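You operate a simulated robot arm through the tools that you are given. There is no shell and no other tool.

You are at the controls of a simulated robot arm. One attempt, no reset.

JOB
Put up the rack wing, bolt it and hang the wet teal towel and pillowcase on it.
Fine: the bolt is set before the wing is loaded; towel on the centre rail, pillowcase on the end rail.

It is judged by the outcome, as a careful person would: the job done as asked, and still so three seconds after it is handed in. It fails if anything else is knocked over, pushed out of place, dropped, spilled or broken. Flat cloth is picked up by pressing the open fingertips on it (5 to 10 N) and closing them slowly along it; thin cloth reads only 2 to 8 mm in the jaws.

ROBOT AND FRAMES
A 6-joint arm with a two-finger gripper, fixed in place. Base frame: the origin is on the floor under the middle of its stand, x ahead of it, y to its left, z up. Units: m, degrees, N and s.
It reaches about 1.572 m from its shoulder. Its first joint turns from -166.0 to 166.0 degrees. Payload 2.45 kg.
The TCP is the grasp point between the finger pads, 0.02 m short of the fingertips. In the tool frame z runs along the fingers and y along their closing line. The gripper opens to 0.14 m; its body begins 0.168 m behind the TCP.
Orientation is that of the tool frame in the base frame, as a unit quaternion [x, y, z, w]. With the fingers straight down and closing along the base's y, the tool's x points along the base's -x, its y along +y and its z along -z.

CONTROLS
- The arm moves only by the tool drive_tool. Its argument "steps" is a list of rows, each a list of 7 numbers: the opening in per cent of the stroke, from 0 (shut) to 100 (fully open), then the shift along the tool's x, y, z in units of 300 mm (1.0 is 300 mm), then the turn, a rotation vector about the tool's x, y, z in units of 90 degrees (1.0 is 90 degrees). In form: [[fingers, dx, dy, dz, wx, wy, wz], ...]. A call has 1 to 20 rows; each row is the pose to reach, as a shift and turn from the pose commanded when the call began, along the tool's axes at that moment. A call with a number of a shift or a turn outside -1 to 1 is refused whole. Rows are played at 5 a second. More than 0.05 m and 8.6 degrees between two rows, or a gripper value outside its range, and nothing of the call is played. Where a pose cannot be reached the arm comes as near as it can. A force on the tool above 90 N (or 10 N above the force at the start of the call, whichever is more), or a blocked arm, ends the call early, and 0.2 s more pass. The fingers move at their own pace (about 0.045 m/s each) and stop on an object; they squeeze with about 30 N. The grip force told is the motor's: it shows also when the fingers shut on nothing. Time passes only in rows, and 0.2 s behind the last, so rows that repeat a pose let the fingers close. The reply holds the time, the measured pose of the TCP, the force on the tool along the base axes, the opening and the grip force, in the units named above and with some noise, with the torque about the TCP (base axes, N m) and any sound that the robot's microphone picked up.
- Cameras (640 x 400 px; columns grow to the right, rows downward): "scene" is fixed at [0.2205, -0.4982, 1.3177]; the picture's right is [0.57, -0.82, 0.00], its down [-0.33, -0.23, -0.92] and it looks along [0.76, 0.52, -0.40] (base axes); focal length 264 px, centre (320, 200). "wrist" rides on the gripper at [0.078, 0.011, -0.209] in the tool frame; the picture's right is [-0.14, 0.99, 0.00], its down [-0.92, -0.13, -0.37] and it looks along [-0.37, -0.05, 0.93] (tool axes); focal length 280 px, centre (320, 200). There is no depth. A picture from a camera that has moved, and an enlarged one, comes with that camera's place and axes in the base frame and with its lens.
- get_image(camera): a new picture of that camera. No time passes.
- inspect(camera, box): a new picture of the part [left, top, right, bottom] of that camera's present view, enlarged. No time passes.
- sign_off(): hands the job in; it is judged then, once.

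Places have to be worked out from the pictures, the camera data and where the tool is seen. Open the gripper and draw the arm clear of the work before you hand the job in, unless the task says otherwise.

The tools are called after "Emit:" as a command line: name --pt "numbers of a row" for each row, then --argument value for the rest, lists and objects as JSON in quotes. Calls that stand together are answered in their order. drive_tool: Moves the arm, as the interface text tells. Its arguments: {"type":"object","properties":{"steps":{"type":"array","items":{"type":"array","items":{"type":"number"}}}},"required":["steps"]} The other tools are called the same way: get_image (camera) takes a picture; inspect (camera, box) takes an enlarged picture of a part of a camera's view; sign_off () hands the job in.

At the start:

```text
time: 0.0
eef_pos: [0.7131, -0.2299, 1.275]
ee_rot: [0.0, 1.0, 0.0, 0.0]
force: [-0.5, 1.2, -0.5]
wrist_torque: [0.02, 0.03, 0.01]
width: 0.1399
gripper_force: 0.1
```

scene: 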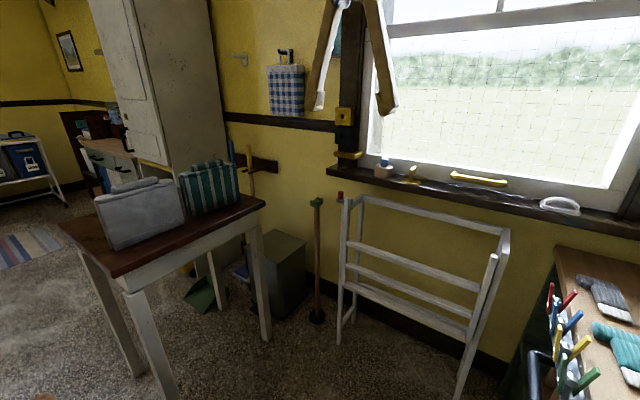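
wrist: 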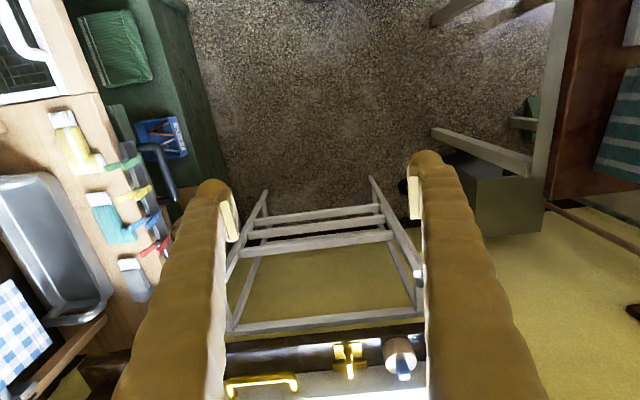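

The first pictures show a white rack below the window, a table with cloths in the back left, and a bench on the right. I'll look closer at the parts before moving anything.

Emit:
inspect --camera "scene" --box '[300, 160, 540, 310]'

Emit:
inspect --camera "scene" --box '[60, 140, 300, 290]'

Emit:
inspect --camera "scene" --box '[480, 240, 640, 400]'

Emit:
inspect --camera "wrist" --box '[200, 160, 460, 400]'

Emit:
inspect --camera "wrist" --box '[0, 0, 240, 400]'

```text
2.67 times, centred on (420, 235) of scene
camera zoom: at [0.2205, -0.4982, 1.3177], right [0.57, -0.82, 0.0], down [-0.33, -0.23, -0.92], along [0.76, 0.52, -0.4], focal length 703 px, centre (53, 107)
```

zoom: 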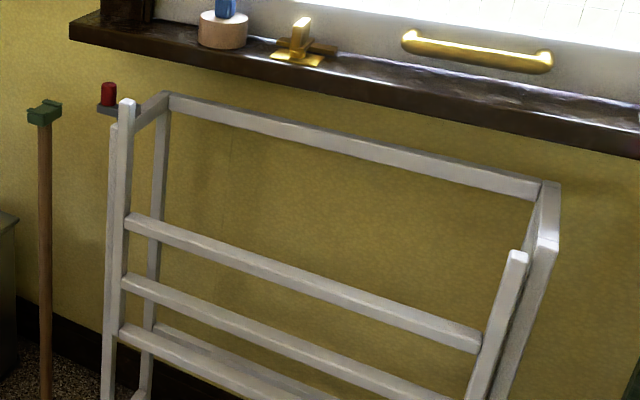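

```text
2.67 times, centred on (180, 215) of scene
camera zoom: at [0.2205, -0.4982, 1.3177], right [0.57, -0.82, 0.0], down [-0.33, -0.23, -0.92], along [0.76, 0.52, -0.4], focal length 703 px, centre (693, 160)
```

zoom: 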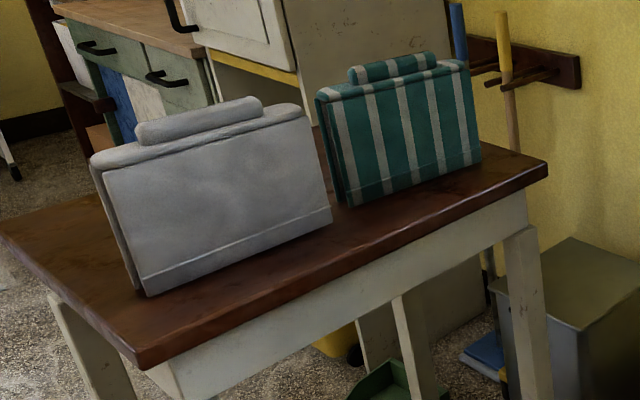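

```text
2.50 times, centred on (560, 320) of scene
camera zoom: at [0.2205, -0.4982, 1.3177], right [0.57, -0.82, 0.0], down [-0.33, -0.23, -0.92], along [0.76, 0.52, -0.4], focal length 660 px, centre (-280, -100)
```

zoom: 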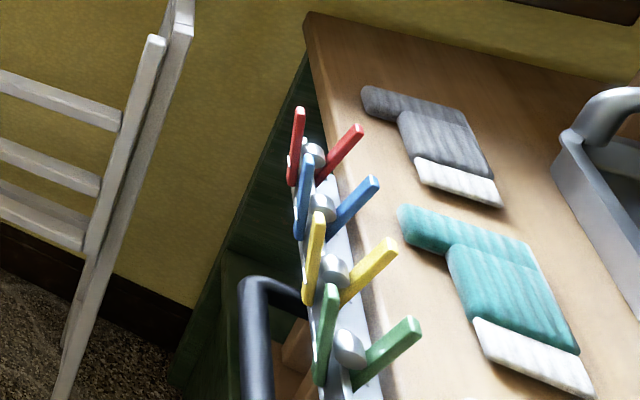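

```text
1.67 times, centred on (330, 280) of wrist
camera zoom: at [0.6338, -0.2189, 1.4852], right [0.14, 0.99, 0.0], down [0.92, -0.13, 0.37], along [0.37, -0.05, -0.93], focal length 467 px, centre (303, 67)
```

zoom: 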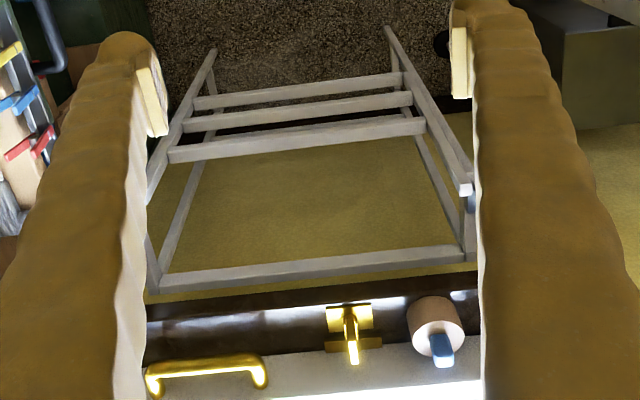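

```text
1.00 times, centred on (120, 200) of wrist (not enlarged: the box is as wide or as high as the picture)
camera zoom: at [0.6338, -0.2189, 1.4852], right [0.14, 0.99, 0.0], down [0.92, -0.13, 0.37], along [0.37, -0.05, -0.93], focal length 280 px, centre (520, 200)
```

zoom: 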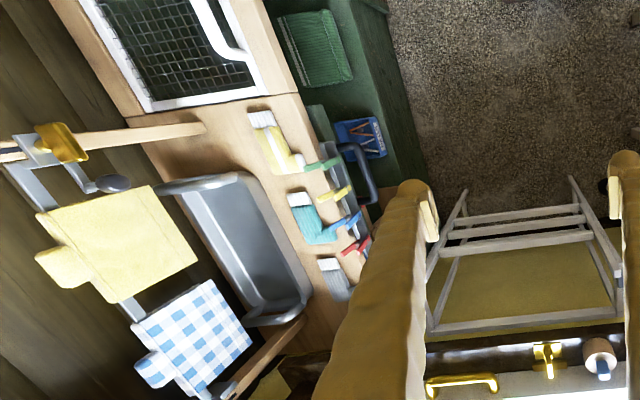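

The teal-striped towel and the grey pillowcase stand folded on the table, and the rack's red-knob bolt is on its left side at roughly (1.08, 0, 0.88). I'll move the gripper camera over to that corner to see the hinge and bolt better.

Emit:
drive_tool --pt "100 -0.08 0.083 0.04 0 0 0" --pt "100 -0.16 0.166 0.08 0 0 0" --pt "100 -0.24 0.25 0.12 0 0 0" --pt "100 -0.32 0.333 0.16 0 0 0" --pt "100 -0.4 0.416 0.2 0 0 0" --pt "100 -0.48 0.5 0.24 0 0 0" --pt "100 -0.56 0.583 0.28 0 0 0" --pt "100 -0.64 0.666 0.32 0 0 0" --pt "100 -0.72 0.75 0.36 0 0 0" --pt "100 -0.79 0.833 0.4 0 0 0"

Emit:
get_image --camera "wrist"

Emit:
get_image --camera "scene"

```text
time: 2.2
eef_pos: [0.9512, 0.0231, 1.1551]
ee_rot: [0.0, 1.0, -0.001, 0.0]
force: [-0.6, -0.9, 0.8]
wrist_torque: [0.0, -0.03, -0.01]
width: 0.1399
gripper_force: 0.0
```

```text
taken
camera wrist: at [0.8723, 0.034, 1.3649], right [0.14, 0.99, 0.0], down [0.92, -0.13, 0.37], along [0.37, -0.05, -0.93], focal length 280 px, centre (320, 200)
```

wrist: 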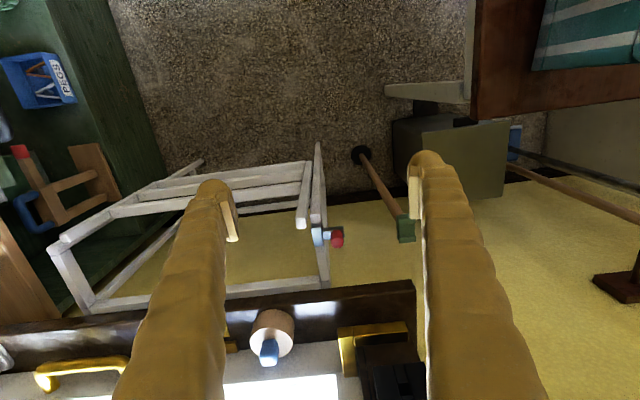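

```text
taken
```

scene: 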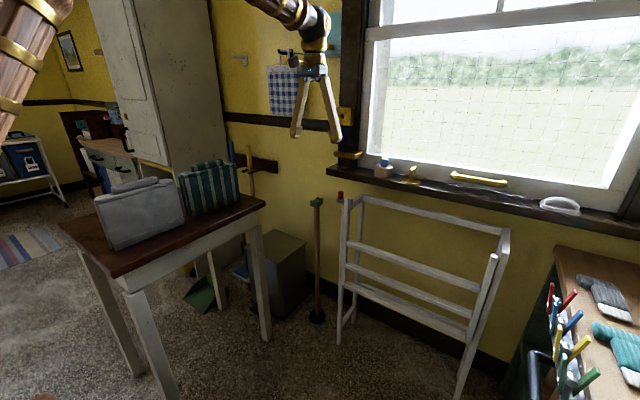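

Emit:
inspect --camera "wrist" --box '[220, 130, 420, 310]'

Emit:
inspect --camera "wrist" --box '[30, 130, 250, 330]'

Emit:
inspect --camera "scene" --box '[320, 180, 380, 240]'

Emit:
inspect --camera "scene" --box '[440, 210, 540, 330]'

```text
2.22 times, centred on (320, 220) of wrist
camera zoom: at [0.8723, 0.034, 1.3649], right [0.14, 0.99, 0.0], down [0.92, -0.13, 0.37], along [0.37, -0.05, -0.93], focal length 623 px, centre (320, 156)
```

zoom: 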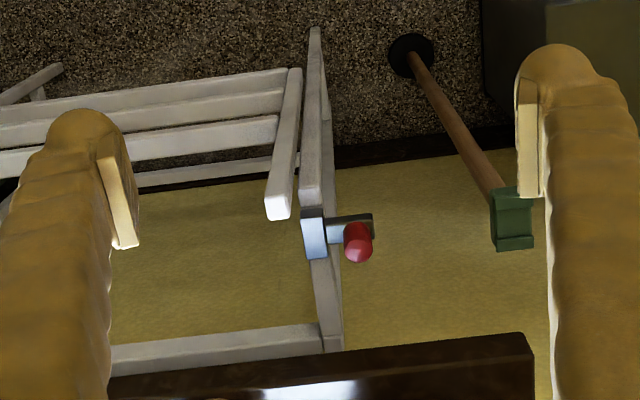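

```text
2.00 times, centred on (140, 230) of wrist
camera zoom: at [0.8723, 0.034, 1.3649], right [0.14, 0.99, 0.0], down [0.92, -0.13, 0.37], along [0.37, -0.05, -0.93], focal length 561 px, centre (680, 140)
```

zoom: 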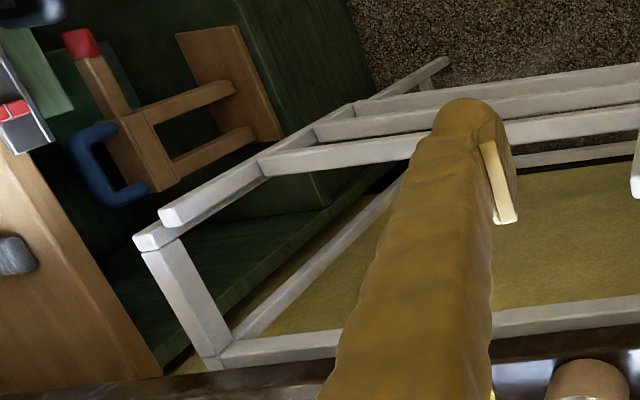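

```text
6.67 times, centred on (350, 210) of scene
camera zoom: at [0.2205, -0.4982, 1.3177], right [0.57, -0.82, 0.0], down [-0.33, -0.23, -0.92], along [0.76, 0.52, -0.4], focal length 1759 px, centre (120, 133)
```

zoom: 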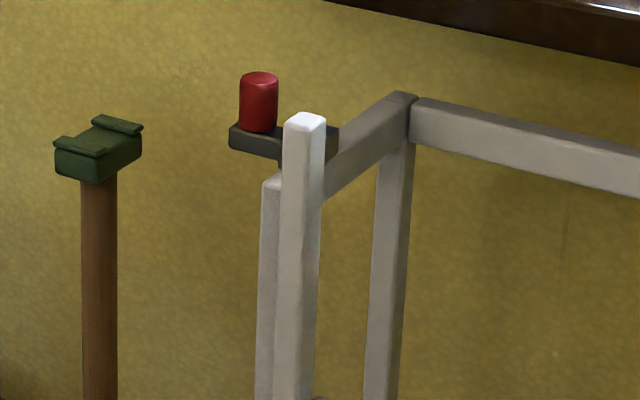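

```text
3.33 times, centred on (490, 270) of scene
camera zoom: at [0.2205, -0.4982, 1.3177], right [0.57, -0.82, 0.0], down [-0.33, -0.23, -0.92], along [0.76, 0.52, -0.4], focal length 879 px, centre (-247, -33)
```

zoom: 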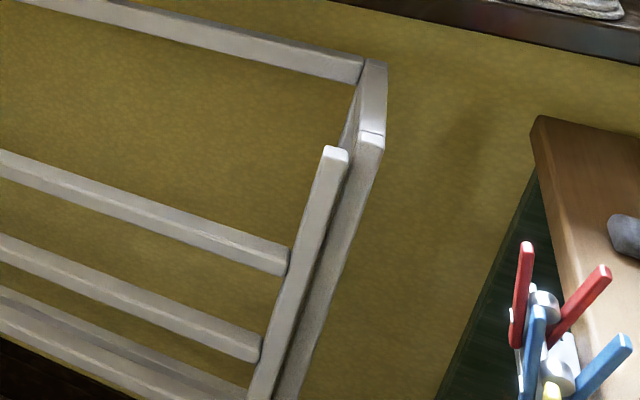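

The wing appears to be an inner frame with free stubs at the top, sitting in front of the fixed legs. I need to see where it hinges, so I'll enlarge the lower parts of the rack.

Emit:
inspect --camera "scene" --box '[325, 230, 405, 360]'

Emit:
inspect --camera "scene" --box '[420, 280, 520, 400]'

Emit:
inspect --camera "wrist" --box '[280, 130, 360, 260]'

```text
3.08 times, centred on (365, 295) of scene
camera zoom: at [0.2205, -0.4982, 1.3177], right [0.57, -0.82, 0.0], down [-0.33, -0.23, -0.92], along [0.76, 0.52, -0.4], focal length 812 px, centre (182, -92)
```

zoom: 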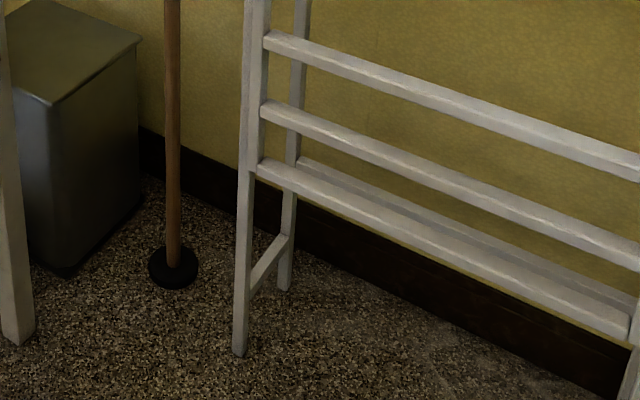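

```text
3.33 times, centred on (470, 340) of scene
camera zoom: at [0.2205, -0.4982, 1.3177], right [0.57, -0.82, 0.0], down [-0.33, -0.23, -0.92], along [0.76, 0.52, -0.4], focal length 879 px, centre (-180, -267)
```

zoom: 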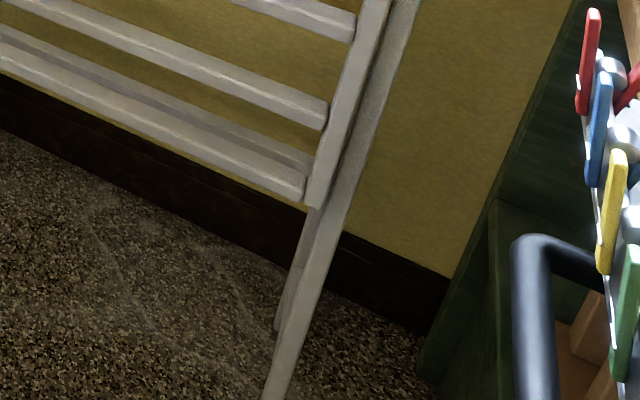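

```text
3.08 times, centred on (320, 195) of wrist
camera zoom: at [0.8723, 0.034, 1.3649], right [0.14, 0.99, 0.0], down [0.92, -0.13, 0.37], along [0.37, -0.05, -0.93], focal length 863 px, centre (320, 215)
```

zoom: 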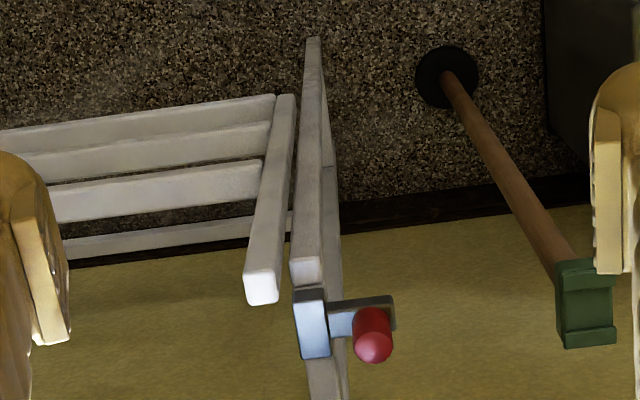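

From the two views the left wing bar's top end is at about (1.10, -0.03, 0.90) with a longer tail than the right one, the bolt knob is at about (1.149, 0.029, 0.88), and the wing's bottom "end rail" is at about (1.11, y, 0.45). I'll take a closer look at the bolt from above-left.

Emit:
drive_tool --pt "100 -0.033 0.067 0.1 0 0 0" --pt "100 -0.067 0.133 0.2 0 0 0" --pt "100 -0.1 0.2 0.3 0 0 0" --pt "100 -0.133 0.267 0.4 0 0 0" --pt "100 -0.167 0.333 0.5 0 0 0"

Emit:
inspect --camera "wrist" --box '[200, 180, 360, 340]'

Emit:
get_image --camera "wrist"

```text
time: 3.4
eef_pos: [0.9969, 0.1182, 1.0037]
ee_rot: [0.0, 1.0, 0.0, 0.001]
force: [0.0, -0.4, 0.1]
wrist_torque: [0.02, -0.02, 0.02]
width: 0.14
gripper_force: 0.1
```

```text
2.50 times, centred on (280, 260) of wrist
camera zoom: at [0.9183, 0.1293, 1.2141], right [0.14, 0.99, 0.0], down [0.92, -0.13, 0.37], along [0.37, -0.05, -0.93], focal length 701 px, centre (420, 50)
```

zoom: 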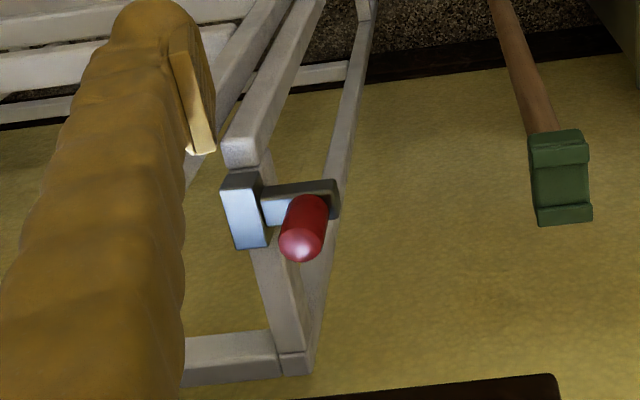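

```text
taken
camera wrist: at [0.9183, 0.1293, 1.2141], right [0.14, 0.99, 0.0], down [0.92, -0.13, 0.37], along [0.37, -0.05, -0.93], focal length 280 px, centre (320, 200)
```

wrist: 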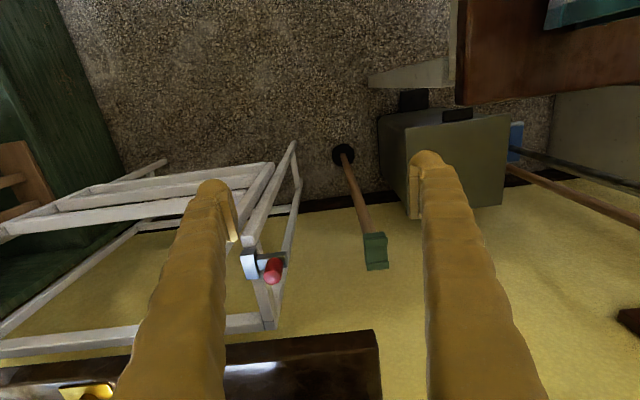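

The bolt is a flat bar through a steel guide block at about (1.14, 0, 0.86) with the knob standing on it; it must slide toward -y over the tail. Next I back off and turn the tool to point forward with the fingers closing vertically, ready for the wing's end rail.

Emit:
drive_tool --pt "100 0.1 -0.11 -0.06 0 0 0" --pt "100 0.2 -0.22 -0.12 0 0 0" --pt "100 0.3 -0.33 -0.17 0 0 0" --pt "100 0.4 -0.44 -0.22 0 0 0" --pt "100 0.5 -0.55 -0.27 0 0 0" --pt "100 0.6 -0.66 -0.32 0 0 0" --pt "100 0.71 -0.77 -0.32 0 0 0" --pt "100 0.82 -0.88 -0.32 0 0 0" --pt "100 0.92 -1.0 -0.32 0 0 0"

Emit:
drive_tool --pt "100 0 -0.02 0.06 0.048 -0.048 -0.048" --pt "100 0 -0.04 0.12 0.096 -0.096 -0.096" --pt "100 0 -0.06 0.18 0.144 -0.144 -0.144" --pt "100 0 -0.08 0.24 0.192 -0.192 -0.192" --pt "100 0 -0.1 0.3 0.241 -0.241 -0.241" --pt "100 0 -0.12 0.36 0.289 -0.289 -0.289" --pt "100 0 -0.14 0.42 0.337 -0.337 -0.337" --pt "100 0 -0.16 0.48 0.385 -0.385 -0.385" --pt "100 0 -0.18 0.54 0.433 -0.433 -0.433" --pt "100 0 -0.2 0.6 0.481 -0.481 -0.481" --pt "100 0 -0.22 0.66 0.529 -0.529 -0.529" --pt "100 0 -0.24 0.72 0.577 -0.577 -0.577" --pt "100 0 -0.27 0.78 0.625 -0.625 -0.625" --pt "100 0 -0.3 0.84 0.674 -0.674 -0.674" --pt "100 0 -0.33 0.9 0.722 -0.722 -0.722" --pt "100 0 -0.36 0.96 0.7698 -0.7698 -0.7698" --pt "100 0 -0.36 0.96 0.7698 -0.7698 -0.7698"

Emit:
get_image --camera "wrist"

Emit:
get_image --camera "scene"

```text
time: 5.4
eef_pos: [0.7227, -0.1803, 1.1017]
ee_rot: [0.0, 1.0, 0.0, 0.0]
force: [-0.3, -1.6, 0.2]
wrist_torque: [0.01, -0.01, 0.01]
width: 0.1401
gripper_force: 0.1
```

```text
time: 9.0
eef_pos: [0.7801, -0.0879, 0.7999]
ee_rot: [-0.422, 0.568, -0.559, 0.432]
force: [-0.2, 0.2, 0.2]
wrist_torque: [0.02, 0.0, -0.02]
width: 0.1399
gripper_force: 0.1
out of reach, approached as far as the arm can: row 7, 8, 10, 11, 12, 13, 14, 15, 16, 17
```

```text
taken
camera wrist: at [0.558, -0.1062, 0.7885], right [0.04, 0.15, -0.99], down [-0.11, 0.98, 0.14], along [0.99, 0.1, 0.06], focal length 280 px, centre (320, 200)
```

wrist: 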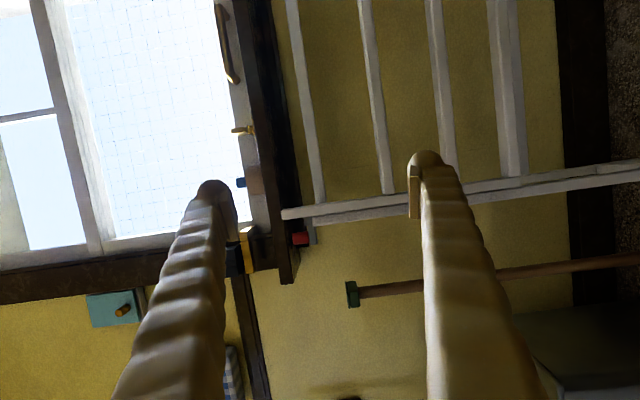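

```text
taken
```

scene: 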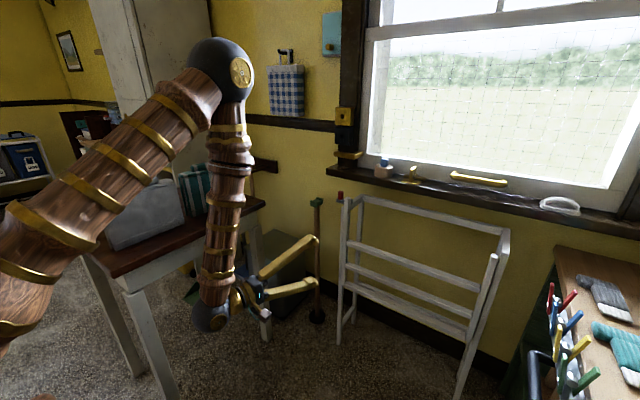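

The tool got most of the way but the elbow is folded near its limit here (TCP stopped at y -0.09 and about 16° off). I'll move forward along the tool axis, where the elbow can open, and check the pose again.

Emit:
drive_tool --pt "100 0 0 0.13 0 0 0" --pt "100 0 0 0.26 0 0 0" --pt "100 0 0 0.4 0 0 0" --pt "100 0 0 0.53 0 0 0" --pt "100 0 0 0.66 0 0 0" --pt "100 0 0 0.66 0 0 0"

Emit:
get_image --camera "wrist"

Emit:
get_image --camera "scene"

```text
time: 10.4
eef_pos: [0.9671, -0.1265, 0.794]
ee_rot: [-0.409, 0.578, -0.569, 0.418]
force: [-0.6, 0.0, -0.4]
wrist_torque: [-0.02, 0.02, 0.01]
width: 0.14
gripper_force: 0.0
out of reach, approached as far as the arm can: row 1, 2, 3, 4, 5, 6
```

```text
taken
camera wrist: at [0.744, -0.1334, 0.7849], right [0.05, 0.15, -0.99], down [-0.06, 0.99, 0.15], along [1.0, 0.05, 0.05], focal length 280 px, centre (320, 200)
```

wrist: 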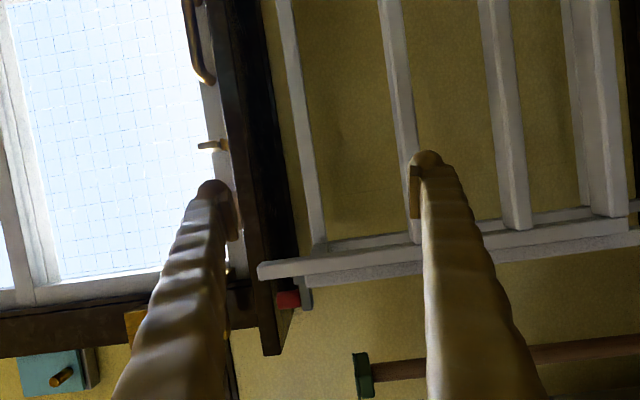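

```text
taken
```

scene: 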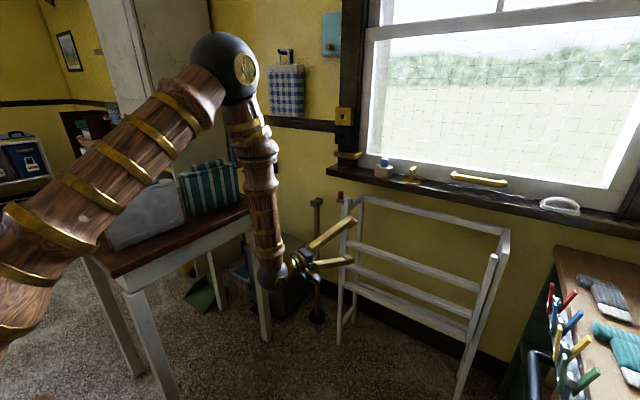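

Only the yaw and y are off while roll and pitch are right, which looks like the forearm-roll joint at its stop after the wrist flipped. I'll undo the turn back to tool-down near y = 0, then pitch forward purely in the arm's plane instead.

Emit:
drive_tool --pt "100 -0.06 -0.06 -0.1 -0.048 0.048 0.048" --pt "100 -0.12 -0.12 -0.2 -0.096 0.096 0.096" --pt "100 -0.18 -0.18 -0.25 -0.144 0.144 0.144" --pt "100 -0.24 -0.24 -0.25 -0.192 0.192 0.192" --pt "100 -0.3 -0.3 -0.25 -0.241 0.241 0.241" --pt "100 -0.36 -0.36 -0.25 -0.289 0.289 0.289" --pt "100 -0.42 -0.42 -0.25 -0.337 0.337 0.337" --pt "100 -0.48 -0.48 -0.25 -0.385 0.385 0.385" --pt "100 -0.54 -0.54 -0.25 -0.433 0.433 0.433" --pt "100 -0.6 -0.6 -0.25 -0.481 0.481 0.481" --pt "100 -0.66 -0.66 -0.25 -0.529 0.529 0.529" --pt "100 -0.72 -0.72 -0.25 -0.577 0.577 0.577" --pt "100 -0.78 -0.78 -0.25 -0.625 0.625 0.625" --pt "100 -0.84 -0.84 -0.25 -0.674 0.674 0.674" --pt "100 -0.9 -0.9 -0.25 -0.722 0.722 0.722" --pt "100 -0.96 -0.95 -0.25 -0.7698 0.7698 0.7698" --pt "100 -0.96 -0.95 -0.25 -0.7698 0.7698 0.7698"

Emit:
get_image --camera "scene"

```text
time: 14.0
eef_pos: [0.974, 0.1667, 1.0847]
ee_rot: [0.136, 0.991, 0.01, -0.001]
force: [-0.2, 0.5, -0.6]
wrist_torque: [-0.01, 0.0, -0.01]
width: 0.14
gripper_force: 0.0
```

```text
taken
```

scene: 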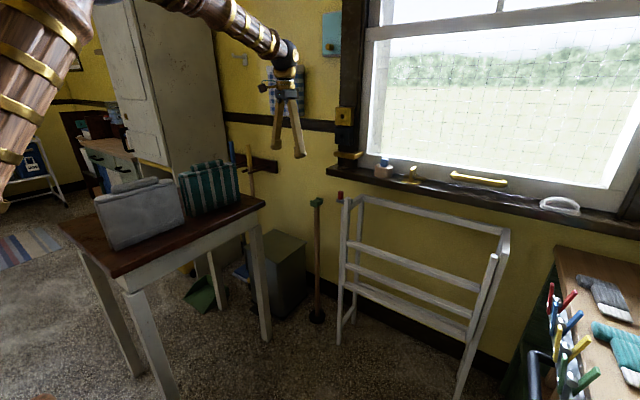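

The commanded pose now equals the reached one: tool down at (0.974, 0.167, 1.085), yawed about 15.6°. I straighten the yaw and bring it to y = 0 so the arm plane matches the base x axis.

Emit:
drive_tool --pt "100 0.005 -0.12 0 0 0 -0.035" --pt "100 0.01 -0.24 0 0 0 -0.07" --pt "100 0.015 -0.36 0 0 0 -0.105" --pt "100 0.02 -0.48 0 0 0 -0.14" --pt "100 0.023 -0.585 0 0 0 -0.173" --pt "100 0.023 -0.585 0 0 0 -0.173"

```text
time: 15.4
eef_pos: [0.9185, -0.0007, 1.0818]
ee_rot: [0.001, 1.0, 0.009, 0.001]
force: [0.5, -0.5, -0.5]
wrist_torque: [0.0, 0.01, -0.02]
width: 0.1399
gripper_force: 0.0
```

Now a pure pitch about the tool's y axis, from pointing down to pointing forward, at the same TCP position.

Emit:
drive_tool --pt "100 0 0 0 0 -0.084 0" --pt "100 0 0 0 0 -0.167 0" --pt "100 0 0 0 0 -0.25 0" --pt "100 0 0 0 0 -0.334 0" --pt "100 0 0 0 0 -0.417 0" --pt "100 0 0 0 0 -0.5 0" --pt "100 0 0 0 0 -0.584 0" --pt "100 0 0 0 0 -0.667 0" --pt "100 0 0 0 0 -0.75 0" --pt "100 0 0 0 0 -0.834 0" --pt "100 0 0 0 0 -0.917 0" --pt "100 0 0 0 0 -1.0 0" --pt "100 0 0 0 0 -1.0 0"

Emit:
get_image --camera "scene"

Emit:
get_image --camera "wrist"

```text
time: 18.2
eef_pos: [0.9174, 0.0006, 1.0794]
ee_rot: [0.006, 0.706, 0.006, 0.708]
force: [1.0, 0.4, -0.2]
wrist_torque: [-0.01, -0.04, -0.02]
width: 0.1403
gripper_force: 0.0
out of reach, approached as far as the arm can: row 7
```

```text
taken
```

scene: 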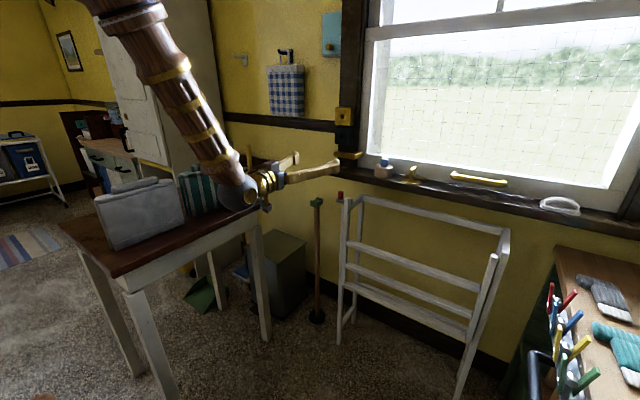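

```text
taken
camera wrist: at [0.7087, 0.0128, 1.003], right [0.0, 0.99, 0.16], down [-0.37, -0.14, 0.92], along [0.93, -0.06, 0.37], focal length 280 px, centre (320, 200)
```

wrist: 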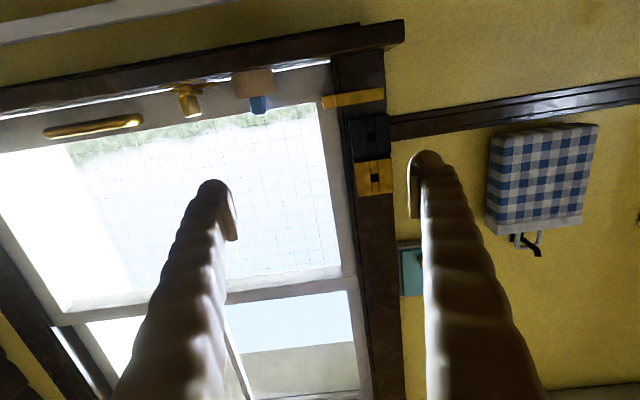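

The tool now points forward properly. Next I roll it 90° so the fingers close vertically, with the camera on the right side.

Emit:
drive_tool --pt "100 0 0 0 0 0 -0.084" --pt "100 0 0 0 0 0 -0.167" --pt "100 0 0 0 0 0 -0.25" --pt "100 0 0 0 0 0 -0.334" --pt "100 0 0 0 0 0 -0.417" --pt "100 0 0 0 0 0 -0.5" --pt "100 0 0 0 0 0 -0.584" --pt "100 0 0 0 0 0 -0.667" --pt "100 0 0 0 0 0 -0.75" --pt "100 0 0 0 0 0 -0.834" --pt "100 0 0 0 0 0 -0.917" --pt "100 0 0 0 0 0 -1.0" --pt "100 0 0 0 0 0 -1.0"

```text
time: 21.0
eef_pos: [0.9184, -0.0003, 1.0801]
ee_rot: [-0.495, 0.504, -0.497, 0.503]
force: [-0.4, 0.9, 0.4]
wrist_torque: [-0.01, -0.01, 0.0]
width: 0.1397
gripper_force: 0.1
```

Roll reached cleanly. Now I move right and down toward the end rail height, staying about 0.2 m in front of the wing.

Emit:
drive_tool --pt "100 0.097 0.097 -0.015 0 0 0" --pt "100 0.193 0.193 -0.03 0 0 0" --pt "100 0.29 0.29 -0.04 0 0 0" --pt "100 0.387 0.387 -0.06 0 0 0" --pt "100 0.483 0.483 -0.06 0 0 0" --pt "100 0.58 0.58 -0.06 0 0 0" --pt "100 0.677 0.677 -0.06 0 0 0" --pt "100 0.773 0.773 -0.06 0 0 0" --pt "100 0.87 0.87 -0.06 0 0 0" --pt "100 0.967 0.967 -0.06 0 0 0" --pt "100 0.967 0.967 -0.06 0 0 0"

Emit:
get_image --camera "wrist"

Emit:
get_image --camera "scene"

```text
time: 23.4
eef_pos: [0.8994, -0.2874, 0.7883]
ee_rot: [-0.494, 0.505, -0.497, 0.504]
force: [0.3, 0.0, -0.5]
wrist_torque: [0.02, 0.04, 0.0]
width: 0.1398
gripper_force: 0.1
```

```text
taken
camera wrist: at [0.6899, -0.3638, 0.7762], right [0.0, 0.15, -0.99], down [-0.37, 0.92, 0.14], along [0.93, 0.36, 0.06], focal length 280 px, centre (320, 200)
```

wrist: 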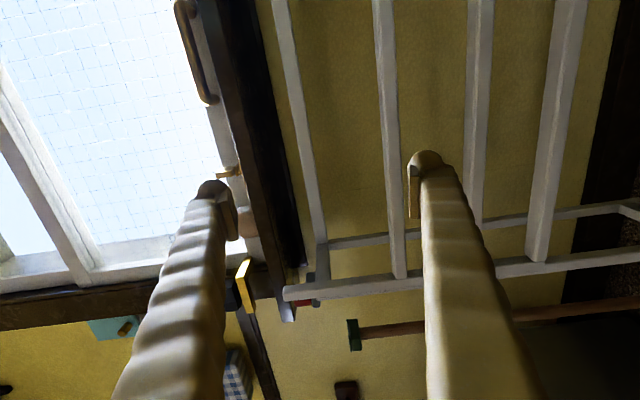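

```text
taken
```

scene: 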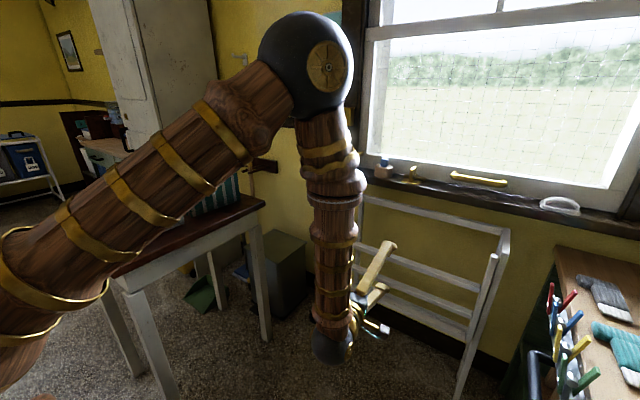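

The pose is as commanded. The rails appear at z about 0.685, 0.558 and 0.451 (end rail); I go further down in front of the end rail and look again.

Emit:
drive_tool --pt "100 0 0.15 0 0 0 0" --pt "100 0 0.3 0 0 0 0" --pt "100 0 0.45 0 0 0 0" --pt "100 0 0.6 0 0 0 0" --pt "100 0 0.75 0 0 0 0" --pt "100 0 0.9 0 0 0 0" --pt "100 0 1.0 0 0 0 0" --pt "100 0 1.0 0 0 0 0"

Emit:
get_image --camera "wrist"

Emit:
get_image --camera "scene"

```text
time: 25.2
eef_pos: [0.9031, -0.2796, 0.4846]
ee_rot: [-0.495, 0.504, -0.496, 0.504]
force: [0.8, 0.6, -0.1]
wrist_torque: [-0.01, 0.0, 0.01]
width: 0.1401
gripper_force: 0.0
```

```text
taken
camera wrist: at [0.6934, -0.3576, 0.4737], right [0.0, 0.15, -0.99], down [-0.37, 0.92, 0.14], along [0.93, 0.36, 0.06], focal length 280 px, centre (320, 200)
```

wrist: 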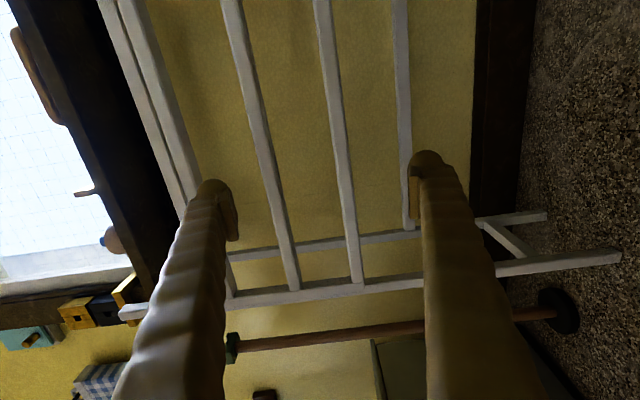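

```text
taken
```

scene: 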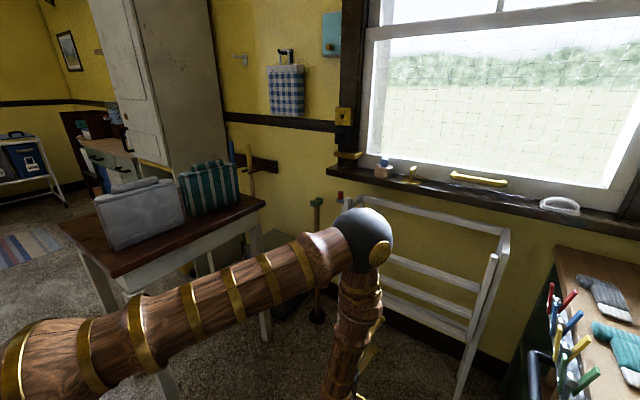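

The end rail sits at about z 0.454 (2.5 cm thick), with the middle rail about 0.57. I narrow the fingers to 60 %, lower 3 cm and advance so the rail lies between the pads.

Emit:
drive_tool --pt "60 0 0.05 0.0 0 0 0" --pt "60 0 0.1 0.05 0 0 0" --pt "60 0 0.1 0.2 0 0 0" --pt "60 0 0.1 0.33 0 0 0" --pt "60 0 0.1 0.45 0 0 0" --pt "60 0 0.1 0.45 0 0 0"

Emit:
get_image --camera "wrist"

```text
time: 26.6
eef_pos: [1.035, -0.2796, 0.4562]
ee_rot: [-0.494, 0.504, -0.497, 0.504]
force: [-0.1, 0.8, 0.2]
wrist_torque: [0.01, 0.0, 0.0]
width: 0.0841
gripper_force: 0.0
```

```text
taken
camera wrist: at [0.8255, -0.3564, 0.4446], right [0.0, 0.16, -0.99], down [-0.37, 0.92, 0.14], along [0.93, 0.36, 0.06], focal length 280 px, centre (320, 200)
```

wrist: 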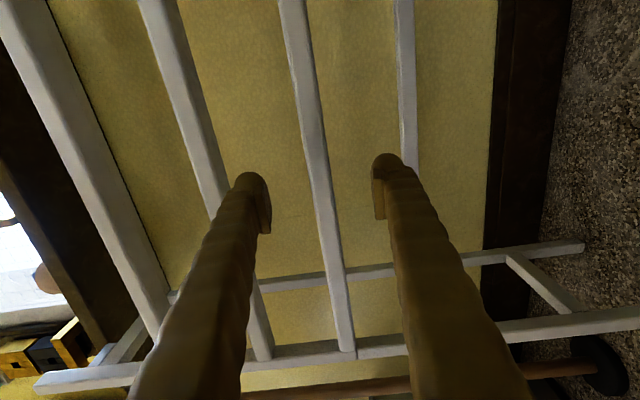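

The end rail is centred between the fingertips. I advance 6.5 cm and close on it.

Emit:
drive_tool --pt "60 0 0 0.08 0 0 0" --pt "60 0 0 0.15 0 0 0" --pt "60 0 0 0.217 0 0 0" --pt "60 0 0 0.217 0 0 0"

Emit:
drive_tool --pt "30 0 0 0 0 0 0" --pt "20 0 0 0 0 0 0" --pt "0 0 0 0 0 0 0" --pt "0 0 0 0 0 0 0" --pt "0 0 0 0 0 0 0" --pt "0 0 0 0 0 0 0"

Emit:
get_image --camera "wrist"

```text
time: 27.6
eef_pos: [1.1021, -0.2799, 0.4549]
ee_rot: [-0.495, 0.505, -0.496, 0.504]
force: [0.3, 0.5, 0.3]
wrist_torque: [0.02, -0.01, -0.02]
width: 0.0842
gripper_force: 0.1
```

```text
time: 29.0
eef_pos: [1.1031, -0.2801, 0.4556]
ee_rot: [-0.495, 0.504, -0.497, 0.504]
force: [0.8, -1.2, -1.5]
wrist_torque: [-0.68, 0.02, 0.02]
width: 0.0214
gripper_force: 45.4
```

```text
taken
camera wrist: at [0.8928, -0.3567, 0.4447], right [0.0, 0.15, -0.99], down [-0.37, 0.92, 0.14], along [0.93, 0.36, 0.06], focal length 280 px, centre (320, 200)
```

wrist: 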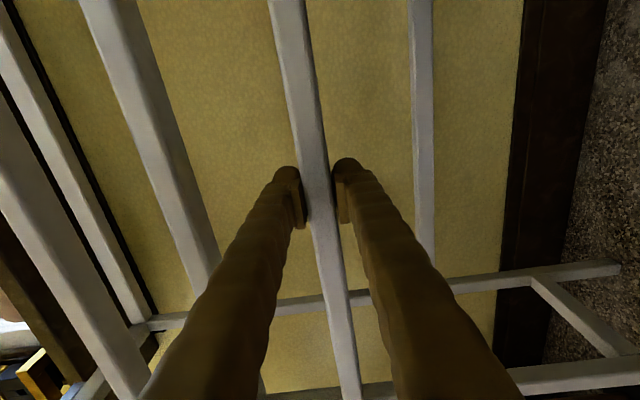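

The rail is gripped (2.1 cm, 45 N). I estimate the hinge at about (1.10, 0.83), so I swing the first 15° of the arc and check the forces for a misjudged hinge.

Emit:
drive_tool --pt "0 0 -0.0012 -0.0544 -0.0278 0 0" --pt "0 0 -0.0047 -0.1087 -0.0556 0 0" --pt "0 0 -0.0107 -0.1627 -0.0833 0 0" --pt "0 0 -0.019 -0.2165 -0.1111 0 0" --pt "0 0 -0.0296 -0.2698 -0.1389 0 0" --pt "0 0 -0.0425 -0.3227 -0.1667 0 0" --pt "0 0 -0.0425 -0.3227 -0.1667 0 0"

Emit:
get_image --camera "scene"

```text
time: 30.6
eef_pos: [1.0035, -0.2798, 0.4674]
ee_rot: [-0.557, 0.565, -0.425, 0.435]
force: [-1.7, 20.4, -6.3]
wrist_torque: [-0.69, 0.03, 0.33]
width: 0.0211
gripper_force: 45.1
```

```text
taken
```

scene: 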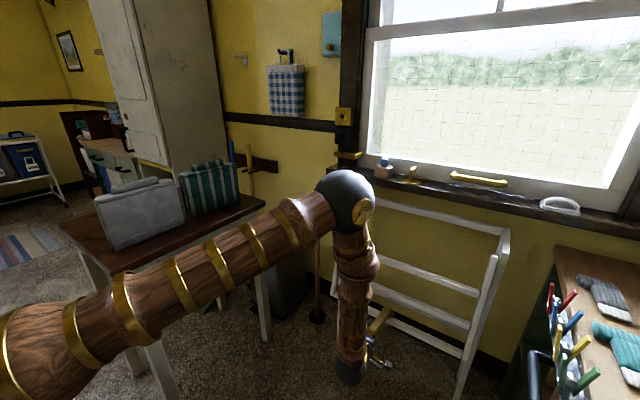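

There is a 20 N side force in +y, so the rack is turned slightly from my base axes; the vertical and forward forces are small, so the hinge guess is fair. I continue the arc to 30° with a small +y drift to relieve it.

Emit:
drive_tool --pt "0 -0.0067 0 0 0 0 0" --pt "0 -0.0077 -0.0012 -0.0544 -0.0278 0 0" --pt "0 -0.0087 -0.0047 -0.1087 -0.0556 0 0" --pt "0 -0.0097 -0.0107 -0.1627 -0.0833 0 0" --pt "0 -0.0107 -0.019 -0.2165 -0.1111 0 0" --pt "0 -0.0117 -0.0296 -0.2698 -0.1389 0 0" --pt "0 -0.0127 -0.0425 -0.3227 -0.1667 0 0" --pt "0 -0.0127 -0.0425 -0.3227 -0.1667 0 0"

```text
time: 32.4
eef_pos: [0.9159, -0.2786, 0.5052]
ee_rot: [-0.607, 0.617, -0.349, 0.359]
force: [-7.5, -39.3, -16.6]
wrist_torque: [-0.9, 0.2, -0.03]
width: 0.021
gripper_force: 44.7
```

The side force flipped to -39 N, which pins the rack's turn at about 0.6° (stiffness about 20 N/mm); the outward push of about 18 N says the hinge is slightly higher, near z 0.837. I correct both and go on to 45°.

Emit:
drive_tool --pt "0 0.0063 0.003 0 0 0 0" --pt "0 0.0058 0.0018 -0.0554 -0.0278 0 0" --pt "0 0.0054 -0.0018 -0.1107 -0.0556 0 0" --pt "0 0.005 -0.0079 -0.1658 -0.0833 0 0" --pt "0 0.0046 -0.0163 -0.2205 -0.1111 0 0" --pt "0 0.0041 -0.0271 -0.2749 -0.1389 0 0" --pt "0 0.0037 -0.0403 -0.3287 -0.1667 0 0" --pt "0 0.0037 -0.0403 -0.3287 -0.1667 0 0"

```text
time: 34.2
eef_pos: [0.8353, -0.2791, 0.5668]
ee_rot: [-0.649, 0.656, -0.266, 0.278]
force: [25.3, -4.0, 21.8]
wrist_torque: [-0.47, -0.27, 0.34]
width: 0.021
gripper_force: 44.5
```

Side force is now near zero; a 33 N inward pull shows I went slightly too far out. A circle through the measured points gives the hinge at (1.103, 0.834), radius 0.378, so I ease in 0.6 mm and continue to 60°.

Emit:
drive_tool --pt "0 0.0005 -0.002 0 0 0 0" --pt "0 0 -0.0032 -0.055 -0.0278 0 0" --pt "0 -0.0003 -0.0068 -0.1098 -0.0556 0 0" --pt "0 -0.0006 -0.0128 -0.1645 -0.0833 0 0" --pt "0 -0.0009 -0.0211 -0.2188 -0.1111 0 0" --pt "0 -0.0012 -0.0319 -0.2727 -0.1389 0 0" --pt "0 -0.0015 -0.0449 -0.3261 -0.1667 0 0" --pt "0 -0.0015 -0.0449 -0.3261 -0.1667 0 0"

```text
time: 36.0
eef_pos: [0.7763, -0.2777, 0.6461]
ee_rot: [-0.68, 0.684, -0.18, 0.191]
force: [57.9, 6.5, 33.3]
wrist_torque: [-0.22, -0.62, 0.43]
width: 0.021
gripper_force: 45.0
```

The inward pull grew to 67 N, and refitting the measured points gives the hinge back at (1.102, 0.830), radius 0.374, so my command sits about 3.3 mm too far out. I relieve that first and continue to 75°.

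Emit:
drive_tool --pt "0 -0.0005 -0.006 0 0 0 0" --pt "0 -0.001 -0.011 0 0 0 0" --pt "0 -0.0012 -0.0122 -0.0544 -0.0278 0 0" --pt "0 -0.0014 -0.0157 -0.1087 -0.0556 0 0" --pt "0 -0.0016 -0.0217 -0.1627 -0.0833 0 0" --pt "0 -0.0018 -0.03 -0.2165 -0.1111 0 0" --pt "0 -0.002 -0.0406 -0.2698 -0.1389 0 0" --pt "0 -0.0023 -0.0535 -0.3227 -0.1667 0 0" --pt "0 -0.0023 -0.0535 -0.3227 -0.1667 0 0"

Emit:
get_image --camera "scene"

Emit:
get_image --camera "wrist"

```text
time: 38.0
eef_pos: [0.7419, -0.2782, 0.7382]
ee_rot: [-0.701, 0.701, -0.089, 0.099]
force: [31.9, 40.1, 7.4]
wrist_torque: [0.36, -0.26, 0.4]
width: 0.0216
gripper_force: 44.6
```

```text
taken
```

scene: 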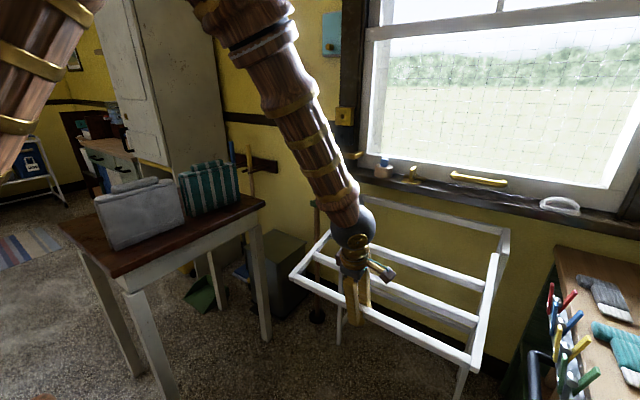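

```text
taken
camera wrist: at [0.6748, -0.3593, 0.9364], right [-0.96, 0.14, -0.26], down [0.03, 0.91, 0.4], along [0.29, 0.38, -0.88], focal length 280 px, centre (320, 200)
```

wrist: 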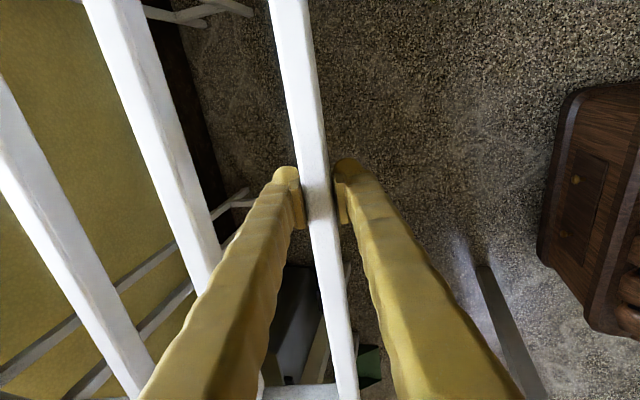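

The wing is at about 75° now. I relieve the 40 N side force (+2 mm y) and 32 N inward pull (1.6 mm), then continue to 85°.

Emit:
drive_tool --pt "0 -0.0067 -0.0053 0 0 0 0" --pt "0 -0.0067 -0.0065 -0.0544 -0.0278 0 0" --pt "0 -0.007 -0.01 -0.1087 -0.0556 0 0" --pt "0 -0.0075 -0.016 -0.1627 -0.0833 0 0" --pt "0 -0.008 -0.0243 -0.2165 -0.1111 0 0" --pt "0 -0.008 -0.0243 -0.2165 -0.1111 0 0"

Emit:
inspect --camera "scene" --box '[280, 170, 520, 380]'

```text
time: 39.0
eef_pos: [0.7348, -0.2809, 0.7733]
ee_rot: [0.705, -0.703, 0.053, -0.081]
force: [6.1, 3.1, 0.5]
wrist_torque: [-0.16, 0.1, 0.21]
width: 0.0212
gripper_force: 44.9
out of reach, approached as far as the arm can: row 3, 4
stopped in row 4: the force on the tool passed its limit at 97 N (the readings are from after the stop); the commanded pose is now the measured one
```

```text
1.90 times, centred on (400, 275) of scene
camera zoom: at [0.2205, -0.4982, 1.3177], right [0.57, -0.82, 0.0], down [-0.33, -0.23, -0.92], along [0.76, 0.52, -0.4], focal length 502 px, centre (168, 57)
```

zoom: 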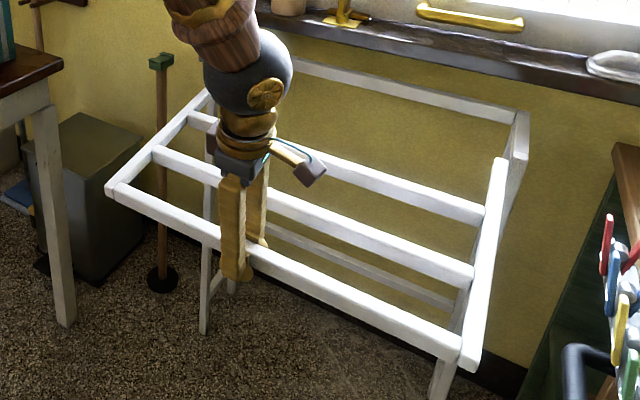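

The call stopped on a brief force peak near a wrist singularity; now the forces are nearly zero with the wing at about 81°. The vertical load is tiny, so I take a few static readings to learn whether the hinge holds the wing by itself.

Emit:
drive_tool --pt "0 0 0 0 0 0 0"

Emit:
drive_tool --pt "0 0 0 0 0 0 0"

Emit:
drive_tool --pt "0 0 0 0 0 0 0"

Emit:
get_image --camera "wrist"

Emit:
inspect --camera "scene" --box '[330, 170, 400, 240]'

```text
time: 39.4
eef_pos: [0.7336, -0.2798, 0.7736]
ee_rot: [0.704, -0.703, 0.052, -0.082]
force: [10.9, 5.5, 2.0]
wrist_torque: [-0.06, 0.14, 0.19]
width: 0.0209
gripper_force: 44.8
```

```text
time: 39.8
eef_pos: [0.7342, -0.2802, 0.7727]
ee_rot: [-0.704, 0.704, -0.053, 0.082]
force: [14.4, 6.2, 3.1]
wrist_torque: [0.01, 0.1, 0.2]
width: 0.0208
gripper_force: 44.7
```

```text
time: 40.1
eef_pos: [0.7347, -0.2798, 0.774]
ee_rot: [0.704, -0.704, 0.054, -0.081]
force: [17.2, 8.1, 2.3]
wrist_torque: [0.01, 0.07, 0.2]
width: 0.0208
gripper_force: 44.5
```

```text
taken
camera wrist: at [0.6835, -0.3661, 0.9745], right [-0.97, 0.14, -0.18], down [0.05, 0.9, 0.42], along [0.22, 0.4, -0.89], focal length 280 px, centre (320, 200)
```

wrist: 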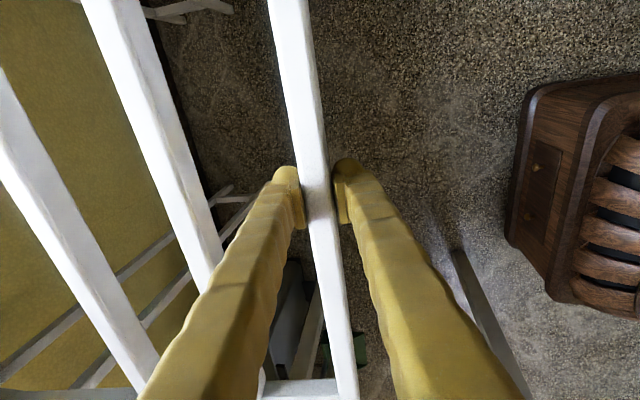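

```text
5.71 times, centred on (365, 205) of scene
camera zoom: at [0.2205, -0.4982, 1.3177], right [0.57, -0.82, 0.0], down [-0.33, -0.23, -0.92], along [0.76, 0.52, -0.4], focal length 1507 px, centre (63, 171)
```

zoom: 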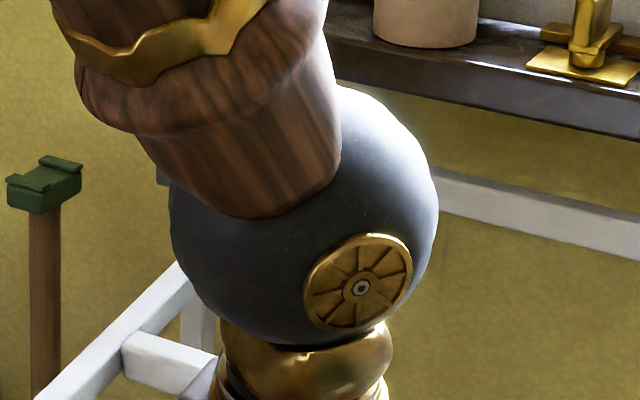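

The static vertical load stays around zero, so the hinge seems to hold the wing by friction. I test that cautiously by easing the grip in small steps while watching the readings.

Emit:
drive_tool --pt "14.5 0 0 0 0 0 0" --pt "14.5 0 0 0 0 0 0"

Emit:
drive_tool --pt "15.5 0 0 0 0 0 0" --pt "15.5 0 0 0 0 0 0"

Emit:
get_image --camera "wrist"

```text
time: 40.8
eef_pos: [0.7339, -0.2809, 0.7725]
ee_rot: [-0.704, 0.704, -0.053, 0.081]
force: [4.6, -0.6, 1.7]
wrist_torque: [0.02, -0.06, 0.03]
width: 0.0232
gripper_force: 2.5
```

```text
time: 41.4
eef_pos: [0.7338, -0.2809, 0.7736]
ee_rot: [-0.703, 0.704, -0.054, 0.081]
force: [1.8, -0.6, 0.9]
wrist_torque: [0.02, -0.04, -0.03]
width: 0.0231
gripper_force: 1.0
```

```text
taken
camera wrist: at [0.6831, -0.3662, 0.9743], right [-0.97, 0.14, -0.18], down [0.05, 0.9, 0.42], along [0.22, 0.4, -0.89], focal length 280 px, centre (320, 200)
```

wrist: 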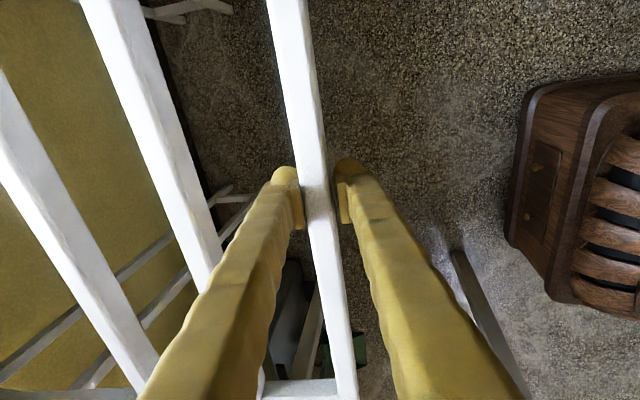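

Grip force is down to 1 N and the wing hasn't moved, all forces near zero. I open a bit further.

Emit:
drive_tool --pt "18 0 0 0 0 0 0" --pt "18 0 0 0 0 0 0"

Emit:
get_image --camera "wrist"

Emit:
inspect --camera "scene" --box '[280, 170, 520, 380]'

```text
time: 42.0
eef_pos: [0.7332, -0.2804, 0.7736]
ee_rot: [0.704, -0.703, 0.053, -0.081]
force: [-0.5, 0.1, 0.3]
wrist_torque: [0.01, -0.01, 0.02]
width: 0.0253
gripper_force: 0.0
```

```text
taken
camera wrist: at [0.6831, -0.3662, 0.9743], right [-0.97, 0.14, -0.18], down [0.05, 0.9, 0.42], along [0.22, 0.4, -0.89], focal length 280 px, centre (320, 200)
```

wrist: 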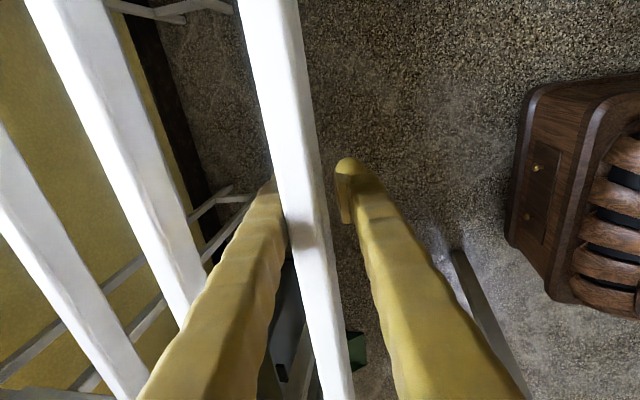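

```text
1.90 times, centred on (400, 275) of scene
camera zoom: at [0.2205, -0.4982, 1.3177], right [0.57, -0.82, 0.0], down [-0.33, -0.23, -0.92], along [0.76, 0.52, -0.4], focal length 502 px, centre (168, 57)
```

zoom: 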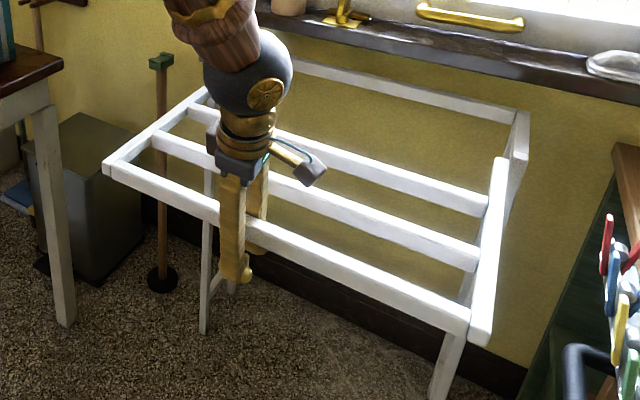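

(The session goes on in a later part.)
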